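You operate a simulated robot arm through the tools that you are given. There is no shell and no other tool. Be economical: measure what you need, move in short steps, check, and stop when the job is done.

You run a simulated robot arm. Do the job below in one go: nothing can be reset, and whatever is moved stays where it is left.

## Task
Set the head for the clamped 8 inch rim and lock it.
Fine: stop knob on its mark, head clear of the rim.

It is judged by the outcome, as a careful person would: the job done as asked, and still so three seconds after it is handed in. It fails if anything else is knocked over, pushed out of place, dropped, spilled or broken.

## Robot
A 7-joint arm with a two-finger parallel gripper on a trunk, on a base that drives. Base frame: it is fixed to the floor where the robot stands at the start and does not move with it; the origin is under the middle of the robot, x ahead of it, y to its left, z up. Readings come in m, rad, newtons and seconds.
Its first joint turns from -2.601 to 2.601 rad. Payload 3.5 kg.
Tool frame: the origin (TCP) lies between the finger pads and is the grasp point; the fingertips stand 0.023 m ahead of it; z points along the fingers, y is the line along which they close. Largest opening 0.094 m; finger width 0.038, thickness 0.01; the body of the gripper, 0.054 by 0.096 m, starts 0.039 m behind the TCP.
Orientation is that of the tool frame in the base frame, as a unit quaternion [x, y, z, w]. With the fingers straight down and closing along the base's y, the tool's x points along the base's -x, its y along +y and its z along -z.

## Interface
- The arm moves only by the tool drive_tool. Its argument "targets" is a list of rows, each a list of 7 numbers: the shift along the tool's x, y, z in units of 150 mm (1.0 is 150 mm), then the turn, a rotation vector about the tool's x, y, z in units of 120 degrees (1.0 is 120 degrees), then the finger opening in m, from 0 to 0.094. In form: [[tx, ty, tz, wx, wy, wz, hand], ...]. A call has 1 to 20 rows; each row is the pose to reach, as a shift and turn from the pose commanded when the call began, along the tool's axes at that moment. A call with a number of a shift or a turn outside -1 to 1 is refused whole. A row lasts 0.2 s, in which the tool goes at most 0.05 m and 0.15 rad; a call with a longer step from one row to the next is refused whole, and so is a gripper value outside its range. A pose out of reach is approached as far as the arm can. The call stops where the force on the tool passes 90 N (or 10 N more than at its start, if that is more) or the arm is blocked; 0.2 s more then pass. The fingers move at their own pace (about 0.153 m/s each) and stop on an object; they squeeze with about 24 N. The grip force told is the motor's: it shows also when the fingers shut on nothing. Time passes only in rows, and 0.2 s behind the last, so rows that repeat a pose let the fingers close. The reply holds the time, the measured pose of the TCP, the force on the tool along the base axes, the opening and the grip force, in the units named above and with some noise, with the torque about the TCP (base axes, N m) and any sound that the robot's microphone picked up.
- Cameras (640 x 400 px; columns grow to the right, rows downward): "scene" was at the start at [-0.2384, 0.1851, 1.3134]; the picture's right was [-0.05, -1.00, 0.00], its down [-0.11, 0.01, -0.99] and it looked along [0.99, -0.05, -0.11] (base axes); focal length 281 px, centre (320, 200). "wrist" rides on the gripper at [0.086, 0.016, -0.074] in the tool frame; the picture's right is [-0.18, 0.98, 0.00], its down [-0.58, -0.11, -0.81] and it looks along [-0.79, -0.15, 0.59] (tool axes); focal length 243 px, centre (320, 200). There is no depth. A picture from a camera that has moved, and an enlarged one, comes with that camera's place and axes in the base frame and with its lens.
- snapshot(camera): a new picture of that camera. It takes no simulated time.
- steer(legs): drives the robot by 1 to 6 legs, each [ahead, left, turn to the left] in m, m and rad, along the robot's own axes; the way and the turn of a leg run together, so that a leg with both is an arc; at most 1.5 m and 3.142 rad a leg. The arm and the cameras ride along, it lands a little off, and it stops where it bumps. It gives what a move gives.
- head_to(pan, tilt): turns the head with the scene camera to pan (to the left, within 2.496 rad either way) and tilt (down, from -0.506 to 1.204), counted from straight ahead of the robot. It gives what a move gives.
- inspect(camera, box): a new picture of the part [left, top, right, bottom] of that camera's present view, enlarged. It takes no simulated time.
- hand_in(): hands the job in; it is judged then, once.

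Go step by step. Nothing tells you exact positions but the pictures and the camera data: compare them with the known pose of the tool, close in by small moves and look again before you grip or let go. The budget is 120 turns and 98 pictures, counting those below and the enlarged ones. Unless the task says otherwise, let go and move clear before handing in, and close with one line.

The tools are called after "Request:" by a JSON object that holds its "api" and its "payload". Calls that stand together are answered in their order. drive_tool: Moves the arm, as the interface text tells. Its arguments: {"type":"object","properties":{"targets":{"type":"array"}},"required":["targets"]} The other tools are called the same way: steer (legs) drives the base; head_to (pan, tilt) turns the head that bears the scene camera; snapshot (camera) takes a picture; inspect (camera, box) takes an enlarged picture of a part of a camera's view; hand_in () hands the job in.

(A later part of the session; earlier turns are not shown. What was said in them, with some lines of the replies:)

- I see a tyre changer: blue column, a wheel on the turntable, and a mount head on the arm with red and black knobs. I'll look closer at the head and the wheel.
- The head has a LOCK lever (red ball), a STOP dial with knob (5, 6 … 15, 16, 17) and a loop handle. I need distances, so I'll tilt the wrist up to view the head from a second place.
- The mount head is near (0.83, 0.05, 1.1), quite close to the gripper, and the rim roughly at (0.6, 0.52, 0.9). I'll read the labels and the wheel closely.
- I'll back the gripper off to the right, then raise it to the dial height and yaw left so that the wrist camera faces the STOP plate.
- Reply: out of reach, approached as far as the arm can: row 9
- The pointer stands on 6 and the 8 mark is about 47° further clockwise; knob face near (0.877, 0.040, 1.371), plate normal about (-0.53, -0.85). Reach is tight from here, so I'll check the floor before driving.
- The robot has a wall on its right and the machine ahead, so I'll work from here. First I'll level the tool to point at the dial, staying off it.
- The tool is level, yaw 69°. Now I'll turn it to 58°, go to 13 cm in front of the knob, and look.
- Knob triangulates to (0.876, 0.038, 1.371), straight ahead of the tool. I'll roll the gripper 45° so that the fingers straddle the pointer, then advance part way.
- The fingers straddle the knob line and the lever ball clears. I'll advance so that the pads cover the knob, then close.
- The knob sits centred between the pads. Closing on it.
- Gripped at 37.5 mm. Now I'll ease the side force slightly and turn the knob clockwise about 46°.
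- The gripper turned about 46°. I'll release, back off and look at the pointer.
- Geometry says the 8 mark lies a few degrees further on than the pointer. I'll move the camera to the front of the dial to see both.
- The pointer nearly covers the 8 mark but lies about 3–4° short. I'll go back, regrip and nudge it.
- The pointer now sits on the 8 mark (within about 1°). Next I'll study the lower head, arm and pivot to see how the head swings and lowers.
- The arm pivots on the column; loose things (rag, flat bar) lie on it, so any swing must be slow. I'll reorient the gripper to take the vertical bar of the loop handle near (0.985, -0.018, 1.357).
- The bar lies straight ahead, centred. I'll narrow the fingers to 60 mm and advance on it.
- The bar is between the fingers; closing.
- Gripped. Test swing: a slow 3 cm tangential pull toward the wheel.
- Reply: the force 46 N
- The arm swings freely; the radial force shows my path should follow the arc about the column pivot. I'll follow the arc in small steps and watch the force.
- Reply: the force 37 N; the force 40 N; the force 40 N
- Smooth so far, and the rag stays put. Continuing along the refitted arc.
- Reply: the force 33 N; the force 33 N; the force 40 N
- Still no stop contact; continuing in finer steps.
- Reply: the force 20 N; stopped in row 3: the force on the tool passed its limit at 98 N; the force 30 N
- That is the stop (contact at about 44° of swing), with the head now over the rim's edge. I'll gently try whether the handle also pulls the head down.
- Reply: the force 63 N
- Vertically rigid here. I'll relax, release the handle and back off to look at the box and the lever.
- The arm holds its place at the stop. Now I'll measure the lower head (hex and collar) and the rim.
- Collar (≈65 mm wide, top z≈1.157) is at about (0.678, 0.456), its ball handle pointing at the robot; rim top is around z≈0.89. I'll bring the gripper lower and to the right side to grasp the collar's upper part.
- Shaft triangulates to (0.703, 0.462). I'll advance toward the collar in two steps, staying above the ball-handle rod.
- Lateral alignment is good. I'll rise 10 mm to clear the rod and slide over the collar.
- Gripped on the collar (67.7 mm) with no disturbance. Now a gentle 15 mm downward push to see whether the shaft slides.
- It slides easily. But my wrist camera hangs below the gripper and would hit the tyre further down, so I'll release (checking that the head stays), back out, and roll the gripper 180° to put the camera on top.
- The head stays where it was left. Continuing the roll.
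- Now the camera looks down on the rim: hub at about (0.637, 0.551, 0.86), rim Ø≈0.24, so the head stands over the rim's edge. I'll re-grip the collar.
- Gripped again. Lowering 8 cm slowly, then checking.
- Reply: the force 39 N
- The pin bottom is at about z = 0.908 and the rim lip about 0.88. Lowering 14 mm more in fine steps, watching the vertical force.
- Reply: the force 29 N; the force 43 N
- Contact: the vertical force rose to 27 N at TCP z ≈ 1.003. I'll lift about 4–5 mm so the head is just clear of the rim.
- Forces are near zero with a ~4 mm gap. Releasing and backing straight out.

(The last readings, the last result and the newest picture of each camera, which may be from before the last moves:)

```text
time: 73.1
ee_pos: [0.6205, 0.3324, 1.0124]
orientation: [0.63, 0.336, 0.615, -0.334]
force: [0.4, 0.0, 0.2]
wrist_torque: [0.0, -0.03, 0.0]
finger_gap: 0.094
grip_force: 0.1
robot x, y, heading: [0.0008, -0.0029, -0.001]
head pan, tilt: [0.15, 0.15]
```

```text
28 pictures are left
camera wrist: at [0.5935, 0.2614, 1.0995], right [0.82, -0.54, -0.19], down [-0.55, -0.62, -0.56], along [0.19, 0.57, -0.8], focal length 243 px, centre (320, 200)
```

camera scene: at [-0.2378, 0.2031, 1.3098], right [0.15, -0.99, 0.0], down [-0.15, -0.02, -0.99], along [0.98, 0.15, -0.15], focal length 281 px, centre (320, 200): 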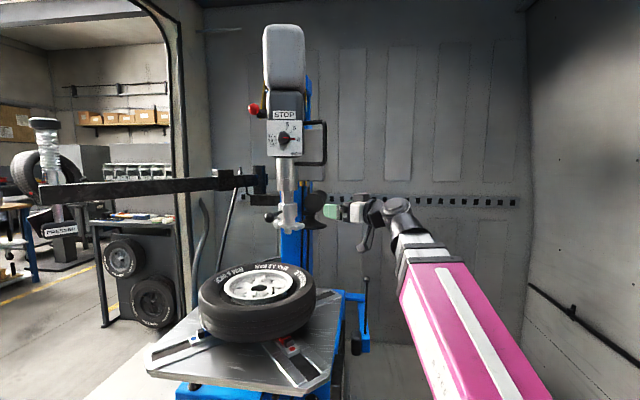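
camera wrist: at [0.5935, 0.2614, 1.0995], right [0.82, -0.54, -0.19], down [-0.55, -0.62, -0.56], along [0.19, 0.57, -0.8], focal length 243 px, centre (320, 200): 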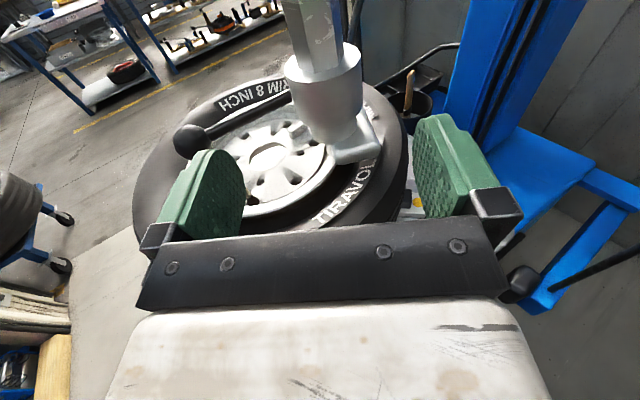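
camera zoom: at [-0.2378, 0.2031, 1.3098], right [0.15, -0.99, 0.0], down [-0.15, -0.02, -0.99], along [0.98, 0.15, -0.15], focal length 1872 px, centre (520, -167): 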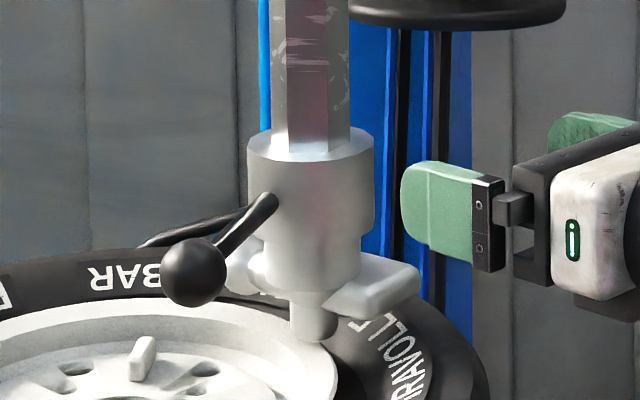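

The head stays put, about 4 mm above the lip. Next is the LOCK lever; I'll back off, rise to its height and face it.

Request:
{"api": "drive_tool", "payload": {"targets": [[0, 0, -0.3, 0, 0, 0, 0.094], [0.1, 0, -0.55, 0, 0, 0, 0.094], [0.4, 0, -0.6, 0, 0, 0, 0.094], [0.7, 0, -0.6, 0, 0, 0, 0.094], [1.0, 0, -0.6, 0, 0, 0, 0.094]]}}

Request:
{"api": "drive_tool", "payload": {"targets": [[0.2, 0, 0, -0.06, 0, 0, 0.094], [0.4, 0, 0, -0.12, 0, 0, 0.094], [0.6, 0, -0.1, -0.18, 0, 0, 0.094], [0.8, 0, -0.25, -0.24, 0, 0, 0.094], [1.0, 0, -0.4, -0.3, 0, 0, 0.094], [1.0, 0, -0.5, -0.35, 0, 0, 0.094]]}}

Request:
{"api": "snapshot", "payload": {"camera": "wrist"}}

Request:
{"api": "inspect", "payload": {"camera": "scene", "box": [200, 60, 360, 180]}}

```text
time: 74.3
ee_pos: [0.5706, 0.2568, 1.1636]
orientation: [0.631, 0.335, 0.615, -0.334]
force: [-1.0, 0.0, -0.2]
wrist_torque: [-0.03, 0.0, 0.0]
finger_gap: 0.0939
grip_force: 0.1
robot x, y, heading: [-0.0021, -0.0039, -0.003]
head pan, tilt: [0.15, 0.15]
```

```text
time: 75.7
ee_pos: [0.5475, 0.1492, 1.3109]
orientation: [0.702, 0.122, 0.696, -0.093]
force: [0.3, 0.2, 0.3]
wrist_torque: [-0.02, -0.03, 0.0]
finger_gap: 0.0939
grip_force: 0.1
out of reach, approached as far as the arm can: row 5, 6
robot x, y, heading: [0.0013, -0.0025, 0.001]
head pan, tilt: [0.15, 0.15]
```

```text
27 pictures are left
camera wrist: at [0.4813, 0.1152, 1.3979], right [0.29, -0.94, -0.15], down [-0.8, -0.16, -0.57], along [0.52, 0.29, -0.81], focal length 243 px, centre (320, 200)
```

wrist: 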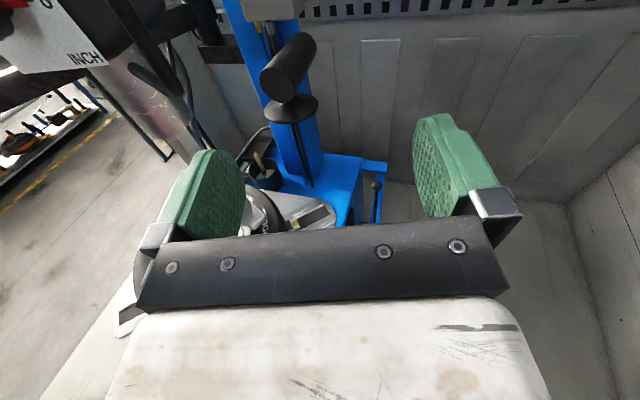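

```text
3.33 times, centred on (280, 120) of scene
camera zoom: at [-0.2378, 0.203, 1.3099], right [0.15, -0.99, 0.0], down [-0.15, -0.02, -0.99], along [0.98, 0.15, -0.15], focal length 936 px, centre (453, 467)
```

zoom: 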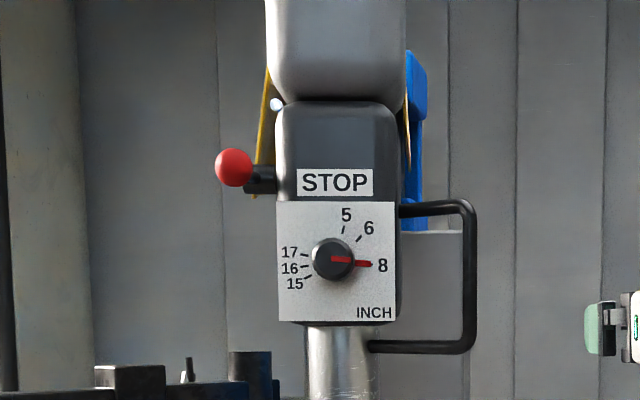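

The dial clearly reads 8 and the lever ball is at about (0.524, 0.501, 1.44). I'll roll the gripper 90° so the fingers can straddle the ball above and below, backing off meanwhile.

Request:
{"api": "drive_tool", "payload": {"targets": [[0, 0, -0.1, 0, 0, -0.068, 0.094], [0, 0, -0.2, 0, 0, -0.136, 0.094], [0, 0, -0.3, 0, 0, -0.205, 0.094], [0, 0, -0.4, 0, 0, -0.273, 0.094], [0, 0, -0.5, 0, 0, -0.341, 0.094], [0, 0, -0.6, 0, 0, -0.41, 0.094], [0, 0, -0.67, 0, 0, -0.478, 0.094], [0, 0, -0.67, 0, 0, -0.546, 0.094], [0, 0, -0.67, 0, 0, -0.614, 0.094], [0, 0, -0.67, 0, 0, -0.682, 0.094], [0, 0, -0.67, 0, 0, -0.75, 0.094]]}}

```text
time: 78.1
ee_pos: [0.4666, 0.1217, 1.3227]
orientation: [0.409, 0.583, 0.557, 0.426]
force: [0.1, 0.5, 0.4]
wrist_torque: [0.02, 0.02, -0.02]
finger_gap: 0.0938
grip_force: 0.1
out of reach, approached as far as the arm can: row 6, 7, 8, 9, 10, 11
robot x, y, heading: [0.0026, -0.0005, -0.002]
head pan, tilt: [0.15, 0.15]
```

Request:
{"api": "drive_tool", "payload": {"targets": [[0.22, 0.11, 0.07, 0, 0, 0, 0.094], [0.44, 0.22, 0.14, 0, 0, 0, 0.094], [0.66, 0.33, 0.21, 0, 0, 0, 0.094], [0.87, 0.44, 0.28, 0, 0, 0, 0.094]]}}

Request:
{"api": "drive_tool", "payload": {"targets": [[0.24, 0.09, 0.02, 0, 0, 0, 0.094], [0.48, 0.18, 0.04, 0, 0, 0, 0.094], [0.72, 0.27, 0.06, 0, 0, 0, 0.094], [0.95, 0.35, 0.07, 0, 0, 0, 0.094]]}}

Request:
{"api": "snapshot", "payload": {"camera": "wrist"}}

Request:
{"api": "snapshot", "payload": {"camera": "scene"}}

```text
time: 79.1
ee_pos: [0.4675, 0.2611, 1.3841]
orientation: [0.41, 0.582, 0.558, 0.427]
force: [-0.6, 0.1, 0.1]
wrist_torque: [-0.01, -0.01, 0.01]
finger_gap: 0.094
grip_force: 0.0
out of reach, approached as far as the arm can: row 2, 3
robot x, y, heading: [0.0016, -0.0006, -0.001]
head pan, tilt: [0.15, 0.15]
```

```text
time: 80.1
ee_pos: [0.4341, 0.404, 1.4313]
orientation: [0.41, 0.581, 0.558, 0.427]
force: [-0.4, 0.8, 0.2]
wrist_torque: [0.01, 0.02, -0.01]
finger_gap: 0.0941
grip_force: 0.0
robot x, y, heading: [0.0028, 0.0001, -0.001]
head pan, tilt: [0.15, 0.15]
```

```text
25 pictures are left
camera wrist: at [0.337, 0.4626, 1.4448], right [0.06, -0.14, 0.99], down [-0.6, -0.8, -0.07], along [0.8, -0.59, -0.13], focal length 243 px, centre (320, 200)
```

wrist: 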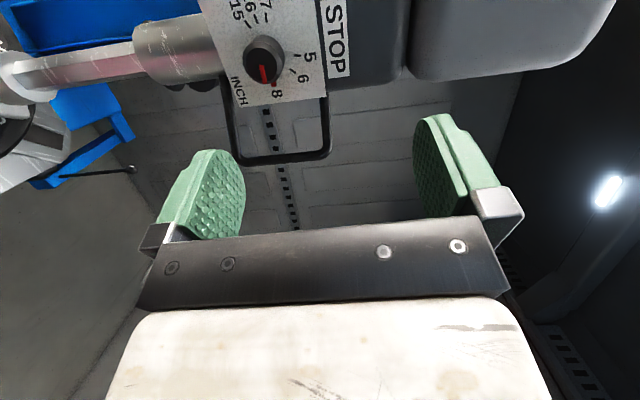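

```text
24 pictures are left
camera scene: at [-0.2378, 0.2032, 1.3098], right [0.15, -0.99, 0.0], down [-0.15, -0.02, -0.99], along [0.98, 0.15, -0.15], focal length 281 px, centre (320, 200)
```

scene: 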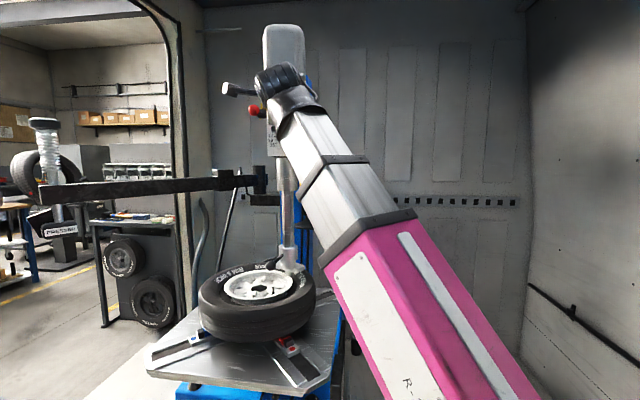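

Request:
{"api": "drive_tool", "payload": {"targets": [[0.15, 0.03, 0, 0, 0, 0, 0.094], [0.3, 0.06, 0, 0, 0, 0, 0.094], [0.435, 0.06, 0, 0, 0, 0, 0.094]]}}

Request:
{"api": "inspect", "payload": {"camera": "scene", "box": [190, 50, 330, 150]}}

Request:
{"api": "snapshot", "payload": {"camera": "wrist"}}

```text
time: 80.9
ee_pos: [0.416, 0.4655, 1.4378]
orientation: [0.41, 0.582, 0.558, 0.426]
force: [0.1, 0.1, 0.3]
wrist_torque: [-0.01, -0.03, 0.02]
finger_gap: 0.0943
grip_force: 0.2
robot x, y, heading: [-0.0021, 0.0005, -0.003]
head pan, tilt: [0.15, 0.15]
```

```text
4.00 times, centred on (260, 100) of scene
camera zoom: at [-0.2378, 0.2032, 1.3098], right [0.15, -0.99, 0.0], down [-0.15, -0.02, -0.99], along [0.98, 0.15, -0.15], focal length 1123 px, centre (560, 600)
```

zoom: 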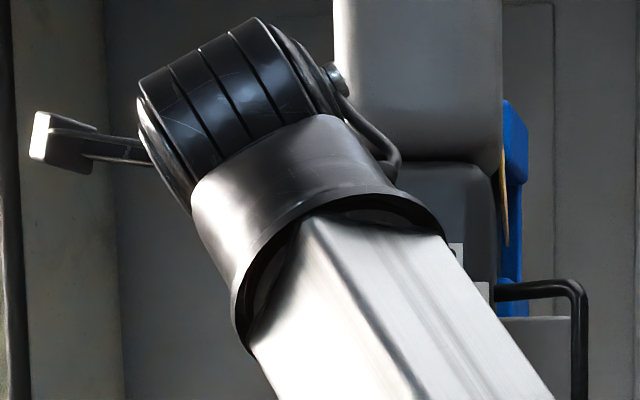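

```text
22 pictures are left
camera wrist: at [0.3181, 0.5263, 1.4506], right [0.06, -0.13, 0.99], down [-0.6, -0.8, -0.07], along [0.8, -0.59, -0.13], focal length 243 px, centre (320, 200)
```

wrist: 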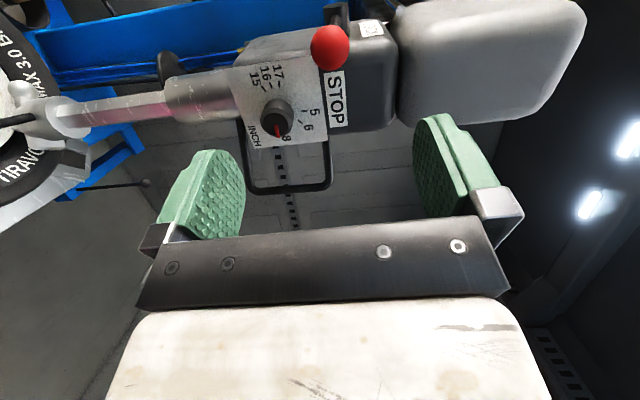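

Ball refined to (0.54, 0.508, 1.442), straight ahead. Advancing with the fingers above and below it.

Request:
{"api": "drive_tool", "payload": {"targets": [[0.01, 0.02, 0.25, 0, 0, 0, 0.094], [0.02, 0.03, 0.5, 0, 0, 0, 0.094], [0.02, 0.03, 0.7, 0, 0, 0, 0.094], [0.02, 0.03, 0.83, 0, 0, 0, 0.094]]}}

Request:
{"api": "snapshot", "payload": {"camera": "wrist"}}

```text
time: 81.9
ee_pos: [0.5347, 0.5064, 1.4388]
orientation: [0.41, 0.581, 0.558, 0.426]
force: [-0.1, -0.8, 0.5]
wrist_torque: [-0.02, -0.01, 0.04]
finger_gap: 0.0939
grip_force: 0.1
robot x, y, heading: [0.0007, -0.001, -0.002]
head pan, tilt: [0.15, 0.15]
```

```text
21 pictures are left
camera wrist: at [0.4375, 0.5657, 1.4523], right [0.06, -0.14, 0.99], down [-0.6, -0.8, -0.07], along [0.8, -0.58, -0.13], focal length 243 px, centre (320, 200)
```

wrist: 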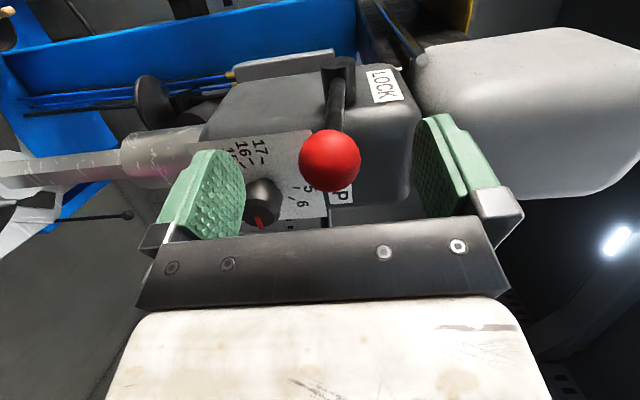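

The ball is centred between the fingers. I'll narrow the fingers around it and press down gently, watching the force.

Request:
{"api": "drive_tool", "payload": {"targets": [[0, 0, 0, 0, 0, 0, 0.05], [0, 0, 0, 0, 0, 0, 0.04], [0, -0.03, 0, 0, 0, 0, 0.04], [0, -0.06, 0, 0, 0, 0, 0.04], [0, -0.09, 0, 0, 0, 0, 0.04], [0, -0.12, 0.002, 0, 0, 0, 0.04]]}}

Request:
{"api": "snapshot", "payload": {"camera": "wrist"}}

```text
time: 83.3
ee_pos: [0.5335, 0.5056, 1.4208]
orientation: [0.412, 0.582, 0.558, 0.426]
force: [0.1, 0.7, 1.3]
wrist_torque: [0.0, -0.03, -0.03]
finger_gap: 0.0403
grip_force: 0.1
robot x, y, heading: [0.0019, 0.0017, 0.0]
head pan, tilt: [0.15, 0.15]
```

```text
20 pictures are left
camera wrist: at [0.4368, 0.565, 1.4349], right [0.06, -0.13, 0.99], down [-0.6, -0.8, -0.07], along [0.8, -0.58, -0.13], focal length 243 px, centre (320, 200)
```

wrist: 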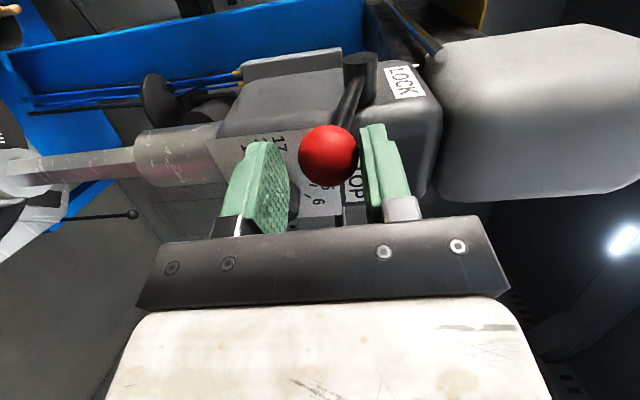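

The lever moves down freely (about 1 N). I'll continue along its arc, pitching with it.

Request:
{"api": "drive_tool", "payload": {"targets": [[0, -0.055, 0.009, -0.033, 0, 0, 0.04], [0, -0.109, 0.023, -0.067, 0, 0, 0.04], [0, -0.162, 0.04, -0.1, 0, 0, 0.04], [0, -0.214, 0.061, -0.133, 0, 0, 0.04], [0, -0.265, 0.085, -0.167, 0, 0, 0.04], [0, -0.313, 0.114, -0.2, 0, 0, 0.04]]}}

Request:
{"api": "snapshot", "payload": {"camera": "wrist"}}

```text
time: 84.7
ee_pos: [0.5498, 0.5062, 1.3747]
orientation: [0.312, 0.453, 0.667, 0.502]
force: [0.0, -0.7, 0.5]
wrist_torque: [0.02, 0.0, 0.0]
finger_gap: 0.0398
grip_force: 0.1
robot x, y, heading: [0.0002, -0.0028, -0.001]
head pan, tilt: [0.15, 0.15]
```

```text
19 pictures are left
camera wrist: at [0.4522, 0.5663, 1.3565], right [-0.33, -0.26, 0.91], down [-0.49, -0.78, -0.4], along [0.81, -0.57, 0.13], focal length 243 px, centre (320, 200)
```

wrist: 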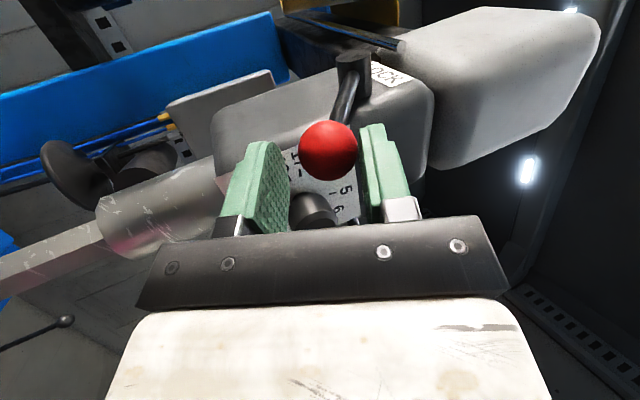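

Request:
{"api": "drive_tool", "payload": {"targets": [[0, -0.055, 0.009, -0.033, 0, 0, 0.04], [0, -0.109, 0.023, -0.067, 0, 0, 0.04], [0, -0.162, 0.04, -0.1, 0, 0, 0.04], [0, -0.214, 0.061, -0.133, 0, 0, 0.04], [0, -0.265, 0.085, -0.167, 0, 0, 0.04], [0, -0.313, 0.114, -0.2, 0, 0, 0.04]]}}

Request:
{"api": "snapshot", "payload": {"camera": "wrist"}}

```text
time: 86.1
ee_pos: [0.5561, 0.5109, 1.3642]
orientation: [0.286, 0.419, 0.689, 0.518]
force: [-0.1, 0.2, 0.9]
wrist_torque: [0.02, 0.02, 0.02]
finger_gap: 0.0401
grip_force: 0.1
out of reach, approached as far as the arm can: row 2, 3, 4, 5, 6
robot x, y, heading: [0.0014, -0.0027, 0.002]
head pan, tilt: [0.15, 0.15]
```

```text
18 pictures are left
camera wrist: at [0.4612, 0.5683, 1.3388], right [-0.41, -0.29, 0.86], down [-0.44, -0.77, -0.46], along [0.8, -0.57, 0.19], focal length 243 px, centre (320, 200)
```

wrist: 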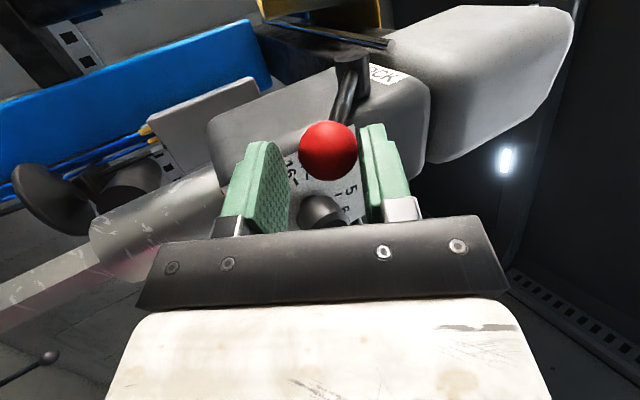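

Pitching further is out of reach, so I'll level the tool back a bit while keeping the push, and see where it goes.

Request:
{"api": "drive_tool", "payload": {"targets": [[0, 0, 0, 0.05, 0, 0, 0.04], [0, 0, 0, 0.1, 0, 0, 0.04], [0, 0, 0, 0.15, 0, 0, 0.04], [0, 0, 0, 0.2, 0, 0, 0.04]]}}

Request:
{"api": "snapshot", "payload": {"camera": "wrist"}}

```text
time: 87.1
ee_pos: [0.5561, 0.5081, 1.3628]
orientation: [0.388, 0.553, 0.587, 0.446]
force: [0.1, -0.7, 2.7]
wrist_torque: [0.03, -0.06, 0.0]
finger_gap: 0.0409
grip_force: 0.8
robot x, y, heading: [0.0025, 0.0002, 0.0]
head pan, tilt: [0.15, 0.15]
```

```text
17 pictures are left
camera wrist: at [0.4577, 0.5673, 1.3687], right [-0.04, -0.17, 0.99], down [-0.58, -0.8, -0.16], along [0.81, -0.58, -0.06], focal length 243 px, centre (320, 200)
```

wrist: 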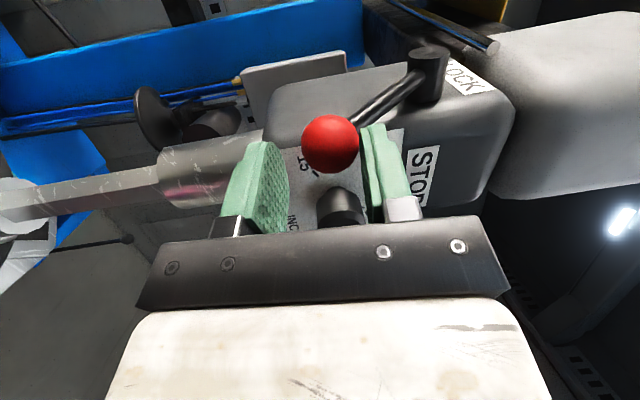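

Request:
{"api": "drive_tool", "payload": {"targets": [[0, -0.056, 0.01, 0, 0, 0, 0.04], [0, -0.109, 0.05, 0, 0, 0, 0.04], [0, -0.157, 0.1, 0, 0, 0, 0.04], [0, -0.2, 0.153, 0, 0, 0, 0.04]]}}

Request:
{"api": "snapshot", "payload": {"camera": "wrist"}}

```text
time: 88.1
ee_pos: [0.5802, 0.5135, 1.3395]
orientation: [0.383, 0.551, 0.591, 0.448]
force: [-25.7, -7.1, 47.2]
wrist_torque: [0.43, -1.54, -0.01]
finger_gap: 0.0679
grip_force: 24.8
robot x, y, heading: [0.0, -0.0003, -0.001]
head pan, tilt: [0.15, 0.15]
```

```text
16 pictures are left
camera wrist: at [0.481, 0.5729, 1.3449], right [-0.05, -0.17, 0.98], down [-0.57, -0.8, -0.17], along [0.82, -0.57, -0.06], focal length 243 px, centre (320, 200)
```

wrist: 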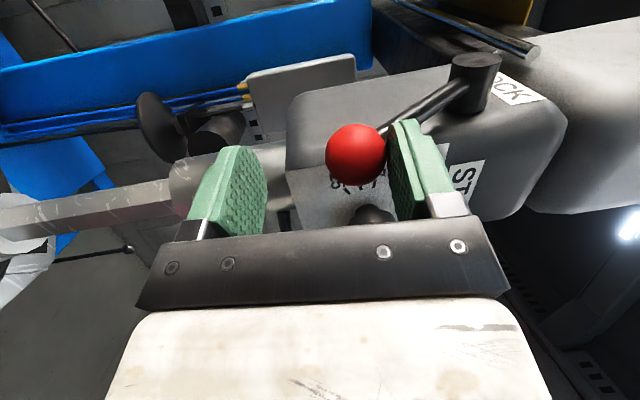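

The ball stopped moving and pried my fingers open, so the lever seems to be at its end, about 45° down. I'll confirm by pressing firmly from above with closed fingers.

Request:
{"api": "drive_tool", "payload": {"targets": [[0, 0.06, 0, 0, 0, 0, 0.07], [0, 0.06, -0.25, 0, 0, 0, 0.08], [0, 0.06, -0.5, 0, 0, 0, 0.06], [0, 0.3, -0.5, 0, 0, 0, 0.02], [0, 0.48, -0.5, 0, 0, 0, 0.0], [0, 0.48, -0.3, 0, 0, 0, 0.0], [0, 0.48, -0.08, 0, 0, 0, 0.0]]}}

Request:
{"api": "snapshot", "payload": {"camera": "wrist"}}

```text
time: 89.7
ee_pos: [0.5611, 0.5122, 1.4047]
orientation: [0.387, 0.553, 0.588, 0.446]
force: [0.4, -0.3, 0.5]
wrist_torque: [-0.04, 0.03, 0.0]
finger_gap: 0.0002
grip_force: 24.1
robot x, y, heading: [-0.0017, 0.0021, -0.002]
head pan, tilt: [0.15, 0.15]
```

```text
15 pictures are left
camera wrist: at [0.4625, 0.5717, 1.4111], right [-0.04, -0.17, 0.99], down [-0.58, -0.8, -0.16], along [0.81, -0.58, -0.06], focal length 243 px, centre (320, 200)
```

wrist: 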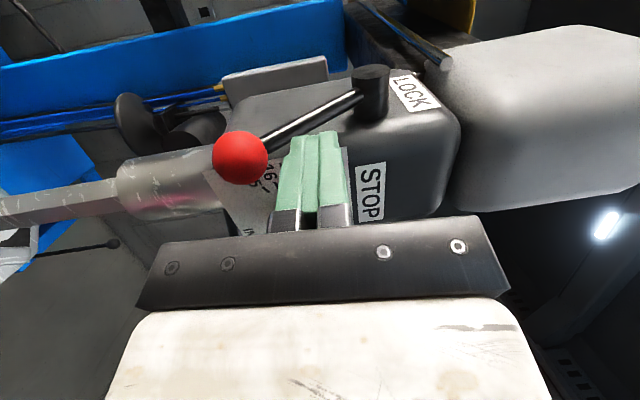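

Request:
{"api": "drive_tool", "payload": {"targets": [[0, -0.03, 0.02, 0, 0, 0, 0.0], [0, -0.06, 0.025, 0, 0, 0, 0.0], [0, -0.09, 0.03, 0, 0, 0, 0.0], [0, -0.105, 0.04, 0, 0, 0, 0.0], [0, -0.12, 0.05, 0, 0, 0, 0.0], [0, -0.135, 0.06, 0, 0, 0, 0.0]]}}

Request:
{"api": "snapshot", "payload": {"camera": "wrist"}}

```text
time: 91.1
ee_pos: [0.5729, 0.5142, 1.385]
orientation: [0.388, 0.552, 0.587, 0.447]
force: [-0.5, 0.0, -1.1]
wrist_torque: [0.04, -0.04, 0.0]
finger_gap: 0.0
grip_force: 23.8
robot x, y, heading: [-0.0018, -0.0024, -0.0]
head pan, tilt: [0.15, 0.15]
```

```text
14 pictures are left
camera wrist: at [0.4739, 0.5734, 1.3916], right [-0.04, -0.17, 0.99], down [-0.58, -0.8, -0.16], along [0.81, -0.58, -0.06], focal length 243 px, centre (320, 200)
```

wrist: 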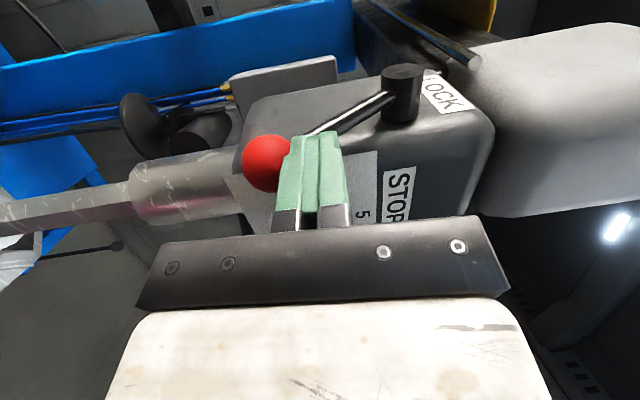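

Request:
{"api": "drive_tool", "payload": {"targets": [[0, -0.02, 0.01, 0, 0, 0, 0.0], [0, -0.04, 0.02, 0, 0, 0, 0.0], [0, -0.06, 0.03, 0, 0, 0, 0.0], [0, -0.08, 0.04, 0, 0, 0, 0.0], [0, -0.1, 0.05, 0, 0, 0, 0.0], [0, -0.12, 0.06, 0, 0, 0, 0.0]]}}

Request:
{"api": "snapshot", "payload": {"camera": "wrist"}}

```text
time: 92.3
ee_pos: [0.575, 0.5149, 1.3822]
orientation: [0.377, 0.547, 0.595, 0.452]
force: [-22.3, -12.3, 24.3]
wrist_torque: [-0.02, -0.36, -0.25]
finger_gap: 0.0
grip_force: 24.2
robot x, y, heading: [0.0007, -0.001, -0.002]
head pan, tilt: [0.15, 0.15]
stopped in row 5: the force on the tool passed its limit at 96 N (the readings are from after the stop); the commanded pose is now the measured one
```

```text
13 pictures are left
camera wrist: at [0.4764, 0.5738, 1.3857], right [-0.07, -0.17, 0.98], down [-0.57, -0.8, -0.18], along [0.82, -0.57, -0.04], focal length 243 px, centre (320, 200)
```

wrist: 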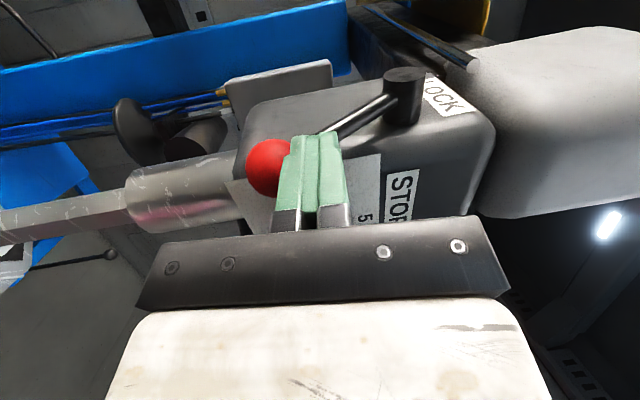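

The lever is at a hard end stop (96 N with no movement), so it is fully down. To be sure that this is "locked", I'll test the shaft: press lightly on the collar, which slid at about 6 N before. First, backing away.

Request:
{"api": "drive_tool", "payload": {"targets": [[0, 0.1, 0, 0, 0, 0, 0.0], [0, 0.2, -0.2, 0, 0, 0, 0.0], [0, 0.2, -0.45, 0, 0, 0, 0.0], [0, 0.2, -0.7, 0, 0, 0, 0.0]]}}

Request:
{"api": "inspect", "payload": {"camera": "scene", "box": [250, 225, 330, 285]}}

Request:
{"api": "drive_tool", "payload": {"targets": [[-0.18, -0.18, -0.08, 0.01, 0, 0, 0.0], [-0.36, -0.36, -0.16, 0.02, 0, 0, 0.0], [-0.54, -0.55, -0.24, 0.03, 0, 0, 0.0], [-0.72, -0.74, -0.33, 0.045, 0, 0, 0.0], [-0.91, -0.93, -0.42, 0.06, 0, 0, 0.0]]}}

```text
time: 93.3
ee_pos: [0.4763, 0.4863, 1.3971]
orientation: [0.38, 0.549, 0.593, 0.45]
force: [0.4, -0.5, -0.3]
wrist_torque: [0.03, 0.02, -0.02]
finger_gap: 0.0001
grip_force: 24.2
robot x, y, heading: [-0.0037, -0.0022, -0.003]
head pan, tilt: [0.15, 0.15]
```

```text
6.67 times, centred on (290, 255) of scene
camera zoom: at [-0.2382, 0.2031, 1.3098], right [0.15, -0.99, 0.0], down [-0.15, -0.02, -0.99], along [0.98, 0.15, -0.15], focal length 1872 px, centre (520, -167)
```

zoom: 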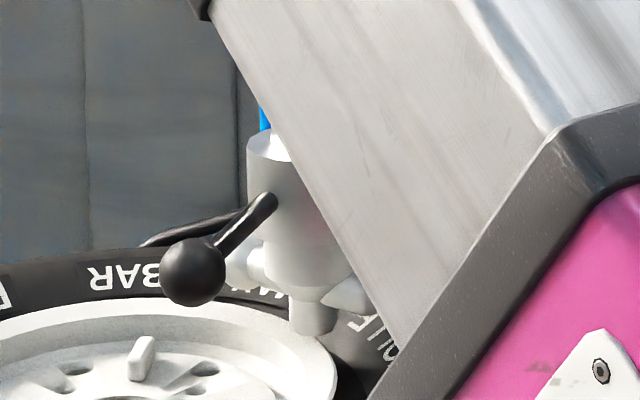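

```text
time: 94.5
ee_pos: [0.4744, 0.3354, 1.255]
orientation: [0.407, 0.586, 0.558, 0.425]
force: [-0.3, 0.6, 1.2]
wrist_torque: [0.0, -0.02, -0.02]
finger_gap: 0.0001
grip_force: 23.9
robot x, y, heading: [0.0001, -0.002, -0.001]
head pan, tilt: [0.15, 0.15]
```

Request:
{"api": "drive_tool", "payload": {"targets": [[-0.15, -0.16, 0.04, 0, 0.06, 0, 0.0], [-0.3, -0.32, 0.08, 0, 0.12, 0, 0.0], [-0.45, -0.48, 0.13, 0, 0.18, 0, 0.0], [-0.6, -0.64, 0.18, 0, 0.24, 0, 0.0], [-0.74, -0.8, 0.22, 0, 0.3, 0, 0.0], [-0.87, -0.93, 0.26, 0, 0.333, 0, 0.0]]}}

Request:
{"api": "snapshot", "payload": {"camera": "scene"}}

```text
time: 95.9
ee_pos: [0.5543, 0.2133, 1.1227]
orientation: [0.191, 0.695, 0.663, 0.199]
force: [-0.8, 0.2, 0.1]
wrist_torque: [0.04, 0.0, 0.04]
finger_gap: 0.0
grip_force: 24.1
out of reach, approached as far as the arm can: row 3
robot x, y, heading: [-0.0002, -0.0008, 0.001]
head pan, tilt: [0.15, 0.15]
```

```text
11 pictures are left
camera scene: at [-0.2383, 0.2029, 1.3099], right [0.15, -0.99, 0.0], down [-0.15, -0.02, -0.99], along [0.98, 0.15, -0.15], focal length 281 px, centre (320, 200)
```

scene: 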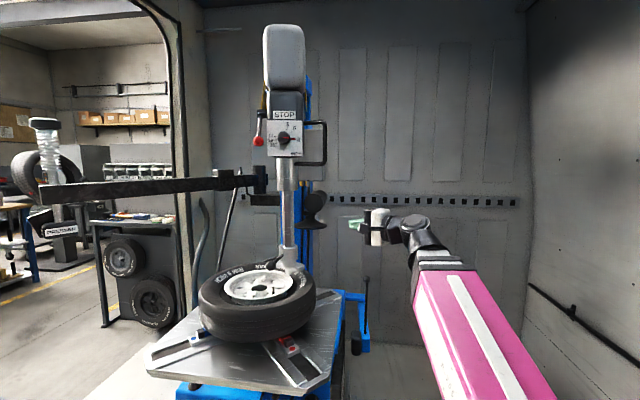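

Request:
{"api": "drive_tool", "payload": {"targets": [[0.02, -0.13, 0.2, 0, 0, 0, 0.0], [0.04, -0.26, 0.4, 0, 0, 0, 0.0], [0.053, -0.39, 0.6, 0, 0, 0, 0.0], [0.053, -0.518, 0.8, 0, 0, 0, 0.0], [0.053, -0.518, 1.0, 0, 0, 0, 0.0]]}}

Request:
{"api": "inspect", "payload": {"camera": "scene", "box": [250, 205, 350, 280]}}

```text
time: 97.1
ee_pos: [0.6254, 0.343, 1.0392]
orientation: [0.193, 0.695, 0.663, 0.2]
force: [0.8, -0.2, -0.5]
wrist_torque: [-0.02, 0.0, -0.02]
finger_gap: 0.0
grip_force: 23.6
robot x, y, heading: [0.0017, -0.0011, -0.003]
head pan, tilt: [0.15, 0.15]
```

```text
5.33 times, centred on (300, 242) of scene
camera zoom: at [-0.2382, 0.2029, 1.3098], right [0.15, -0.99, 0.0], down [-0.15, -0.02, -0.99], along [0.98, 0.15, -0.15], focal length 1498 px, centre (427, -27)
```

zoom: 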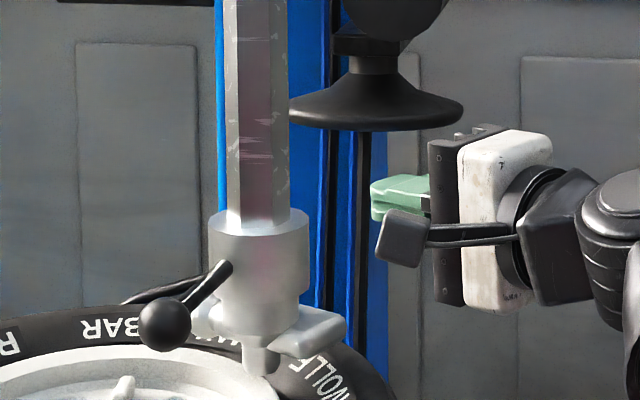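

Request:
{"api": "drive_tool", "payload": {"targets": [[0, 0, 0.2, 0, 0, 0, 0.0], [0, 0, 0.42, 0, 0, 0, 0.0], [0, 0, 0.63, 0, 0, 0, 0.0], [0, -0.06, 0.63, 0, 0, 0, 0.0], [0, -0.1, 0.63, 0, 0, 0, 0.0], [0, -0.13, 0.63, 0, 0, 0, 0.0]]}}

Request:
{"api": "inspect", "payload": {"camera": "scene", "box": [250, 205, 350, 280]}}

```text
time: 98.5
ee_pos: [0.6747, 0.4208, 1.0174]
orientation: [0.192, 0.695, 0.663, 0.2]
force: [-11.3, -16.1, 18.4]
wrist_torque: [0.43, -0.42, -0.12]
finger_gap: 0.0
grip_force: 23.7
robot x, y, heading: [0.0018, -0.0022, -0.002]
head pan, tilt: [0.15, 0.15]
```

```text
5.33 times, centred on (300, 242) of scene
camera zoom: at [-0.2391, 0.202, 1.3098], right [0.15, -0.99, 0.0], down [-0.15, -0.02, -0.99], along [0.98, 0.15, -0.15], focal length 1498 px, centre (427, -27)
```

zoom: 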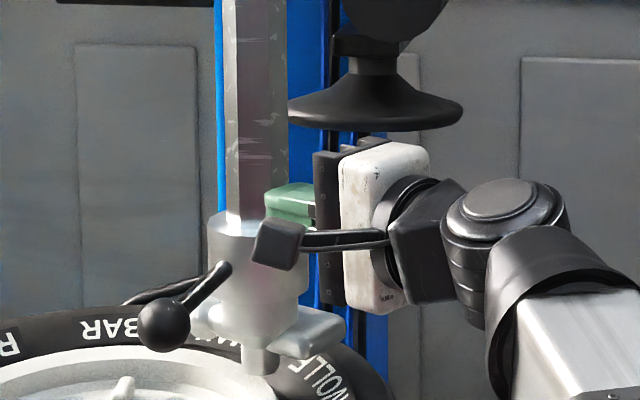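

Contact with 18 N already and no motion of the head. Pressing slightly harder to confirm.

Request:
{"api": "drive_tool", "payload": {"targets": [[0, 0, -0.015, 0, 0, 0, 0.0], [0, -0.01, -0.015, 0, 0, 0, 0.0], [0, -0.02, -0.015, 0, 0, 0, 0.0]]}}

Request:
{"api": "inspect", "payload": {"camera": "scene", "box": [250, 205, 350, 280]}}

```text
time: 99.3
ee_pos: [0.673, 0.4204, 1.0136]
orientation: [0.192, 0.695, 0.663, 0.2]
force: [-1.6, -2.7, 3.2]
wrist_torque: [0.08, -0.06, -0.05]
finger_gap: 0.0
grip_force: 24.2
robot x, y, heading: [-0.0016, 0.0014, -0.002]
head pan, tilt: [0.15, 0.15]
```

```text
5.33 times, centred on (300, 242) of scene
camera zoom: at [-0.2383, 0.2029, 1.3098], right [0.15, -0.99, 0.0], down [-0.15, -0.02, -0.99], along [0.98, 0.15, -0.15], focal length 1498 px, centre (427, -27)
```

zoom: 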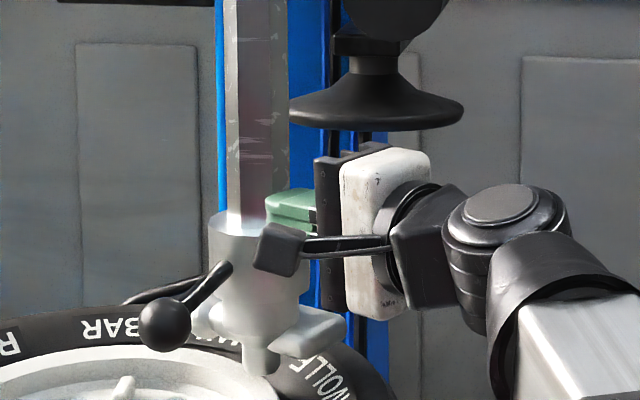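

That was mostly the tip touching the hex. Pressing down further in small steps.

Request:
{"api": "drive_tool", "payload": {"targets": [[0, -0.01, -0.005, 0, 0, 0, 0.0], [0, -0.02, -0.005, 0, 0, 0, 0.0], [0, -0.03, -0.005, 0, 0, 0, 0.0]]}}

Request:
{"api": "drive_tool", "payload": {"targets": [[0, -0.01, 0, 0, 0, 0, 0.0], [0, -0.015, 0, 0, 0, 0, 0.0]]}}

Request:
{"api": "inspect", "payload": {"camera": "scene", "box": [250, 205, 350, 280]}}

```text
time: 100.1
ee_pos: [0.6732, 0.4199, 1.0107]
orientation: [0.192, 0.695, 0.663, 0.201]
force: [0.4, -0.5, 0.3]
wrist_torque: [-0.01, -0.01, -0.02]
finger_gap: 0.0001
grip_force: 24.4
robot x, y, heading: [0.0017, -0.0019, -0.0]
head pan, tilt: [0.15, 0.15]
```

```text
time: 100.7
ee_pos: [0.6731, 0.4197, 1.009]
orientation: [0.192, 0.695, 0.663, 0.2]
force: [0.5, 6.3, 14.9]
wrist_torque: [0.47, 0.04, -0.09]
finger_gap: 0.0002
grip_force: 24.3
robot x, y, heading: [0.002, 0.0, -0.002]
head pan, tilt: [0.15, 0.15]
```

```text
5.33 times, centred on (300, 242) of scene
camera zoom: at [-0.2386, 0.2029, 1.3098], right [0.15, -0.99, 0.0], down [-0.15, -0.02, -0.99], along [0.98, 0.15, -0.15], focal length 1498 px, centre (427, -27)
```

zoom: 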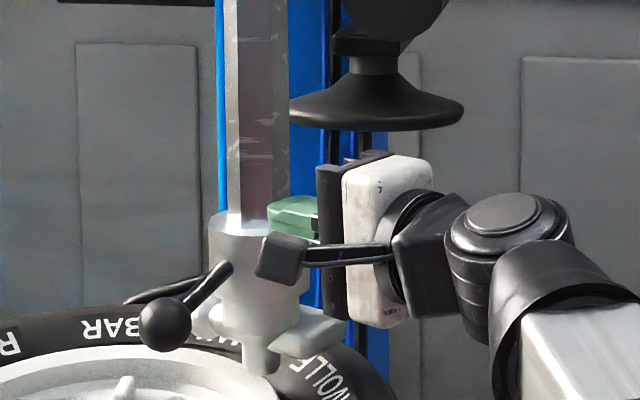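

Request:
{"api": "drive_tool", "payload": {"targets": [[0, -0.007, 0, 0, 0, 0, 0.0], [0, -0.014, 0, 0, 0, 0, 0.0]]}}

```text
time: 101.3
ee_pos: [0.673, 0.4191, 1.0084]
orientation: [0.193, 0.693, 0.666, 0.199]
force: [4.6, 11.2, 51.6]
wrist_torque: [1.59, 0.16, -0.17]
finger_gap: 0.0003
grip_force: 23.9
robot x, y, heading: [0.0, -0.0017, 0.003]
head pan, tilt: [0.15, 0.15]
```

The shaft now resists 52 N without moving (it slid at about 7 N before), so it is locked. Retreating and doing a final check.

Request:
{"api": "drive_tool", "payload": {"targets": [[0, 0.08, 0, 0, 0, 0, 0.0], [0, 0.2, -0.1, 0, 0, 0, 0.0], [0, 0.25, -0.4, 0, 0, 0, 0.0], [0, 0.25, -0.7, 0, 0, 0, 0.0], [0, 0.25, -1.0, 0, 0, 0, 0.0]]}}

Request:
{"api": "drive_tool", "payload": {"targets": [[0, 0, -0.3, 0, 0, 0, 0.0], [0, 0, -0.6, 0, 0, 0, 0.0]]}}

Request:
{"api": "inspect", "payload": {"camera": "scene", "box": [250, 225, 330, 285]}}

Request:
{"api": "inspect", "payload": {"camera": "scene", "box": [210, 10, 350, 180]}}

Request:
{"api": "snapshot", "payload": {"camera": "scene"}}

```text
time: 102.5
ee_pos: [0.5934, 0.2953, 1.0479]
orientation: [0.192, 0.696, 0.663, 0.2]
force: [0.6, -0.3, 0.0]
wrist_torque: [0.03, 0.02, 0.03]
finger_gap: 0.0001
grip_force: 23.5
robot x, y, heading: [0.0012, -0.0021, 0.001]
head pan, tilt: [0.15, 0.15]
```

```text
time: 103.1
ee_pos: [0.5553, 0.2185, 1.0571]
orientation: [0.192, 0.695, 0.664, 0.199]
force: [-0.1, -0.4, 0.7]
wrist_torque: [0.01, -0.01, -0.02]
finger_gap: 0.0001
grip_force: 23.6
out of reach, approached as far as the arm can: row 2
robot x, y, heading: [0.0031, -0.0004, 0.003]
head pan, tilt: [0.15, 0.15]
```

```text
6.67 times, centred on (290, 255) of scene
camera zoom: at [-0.2383, 0.2028, 1.3099], right [0.15, -0.99, 0.0], down [-0.15, -0.02, -0.99], along [0.98, 0.15, -0.15], focal length 1872 px, centre (520, -167)
```

zoom: 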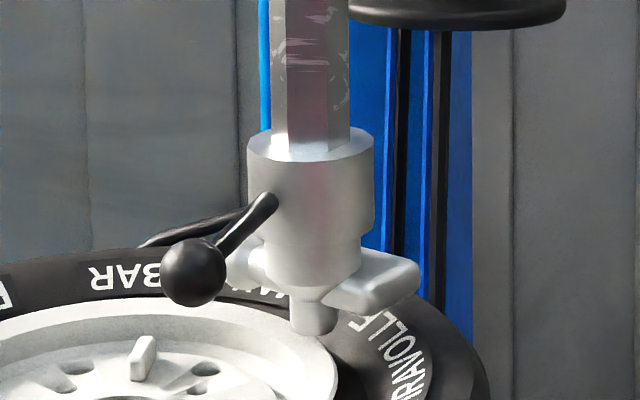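

```text
2.35 times, centred on (280, 95) of scene
camera zoom: at [-0.2383, 0.2028, 1.3099], right [0.15, -0.99, 0.0], down [-0.15, -0.02, -0.99], along [0.98, 0.15, -0.15], focal length 661 px, centre (414, 447)
```

zoom: 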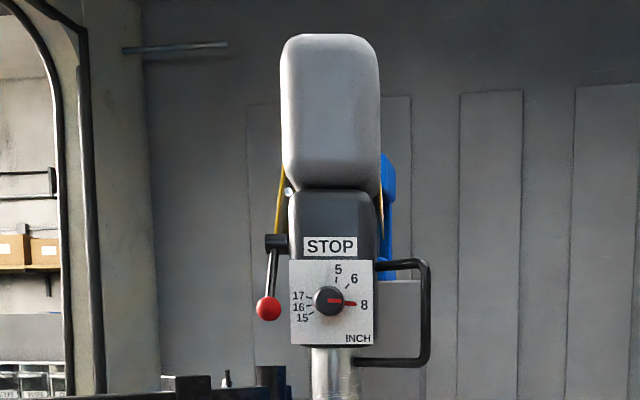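

```text
4 pictures are left
camera scene: at [-0.2383, 0.2028, 1.3099], right [0.15, -0.99, 0.0], down [-0.15, -0.02, -0.99], along [0.98, 0.15, -0.15], focal length 281 px, centre (320, 200)
```

scene: 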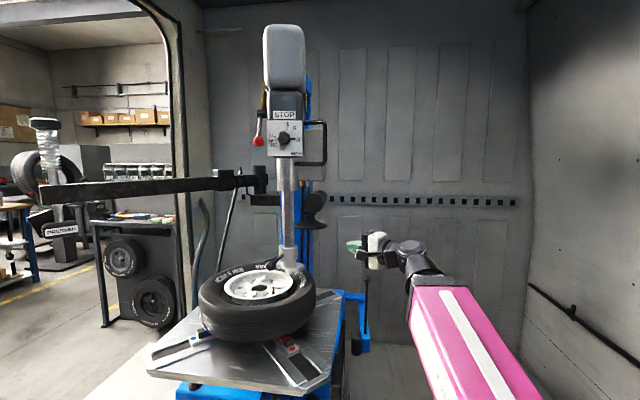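

The knob is on 8, the arm is at its stop, the head stands about 6 mm clear above the rim lip, the lever is fully down, and the rag and bar are still on the arm. Handing in.

Request:
{"api": "hand_in", "payload": {}}

```text
The job is handed in.
```

The head is set for the 8 inch rim: stop knob on 8, arm swung to its stop, head about 6 mm clear of the rim lip, and the lock lever down, where the shaft held against a 52 N push.
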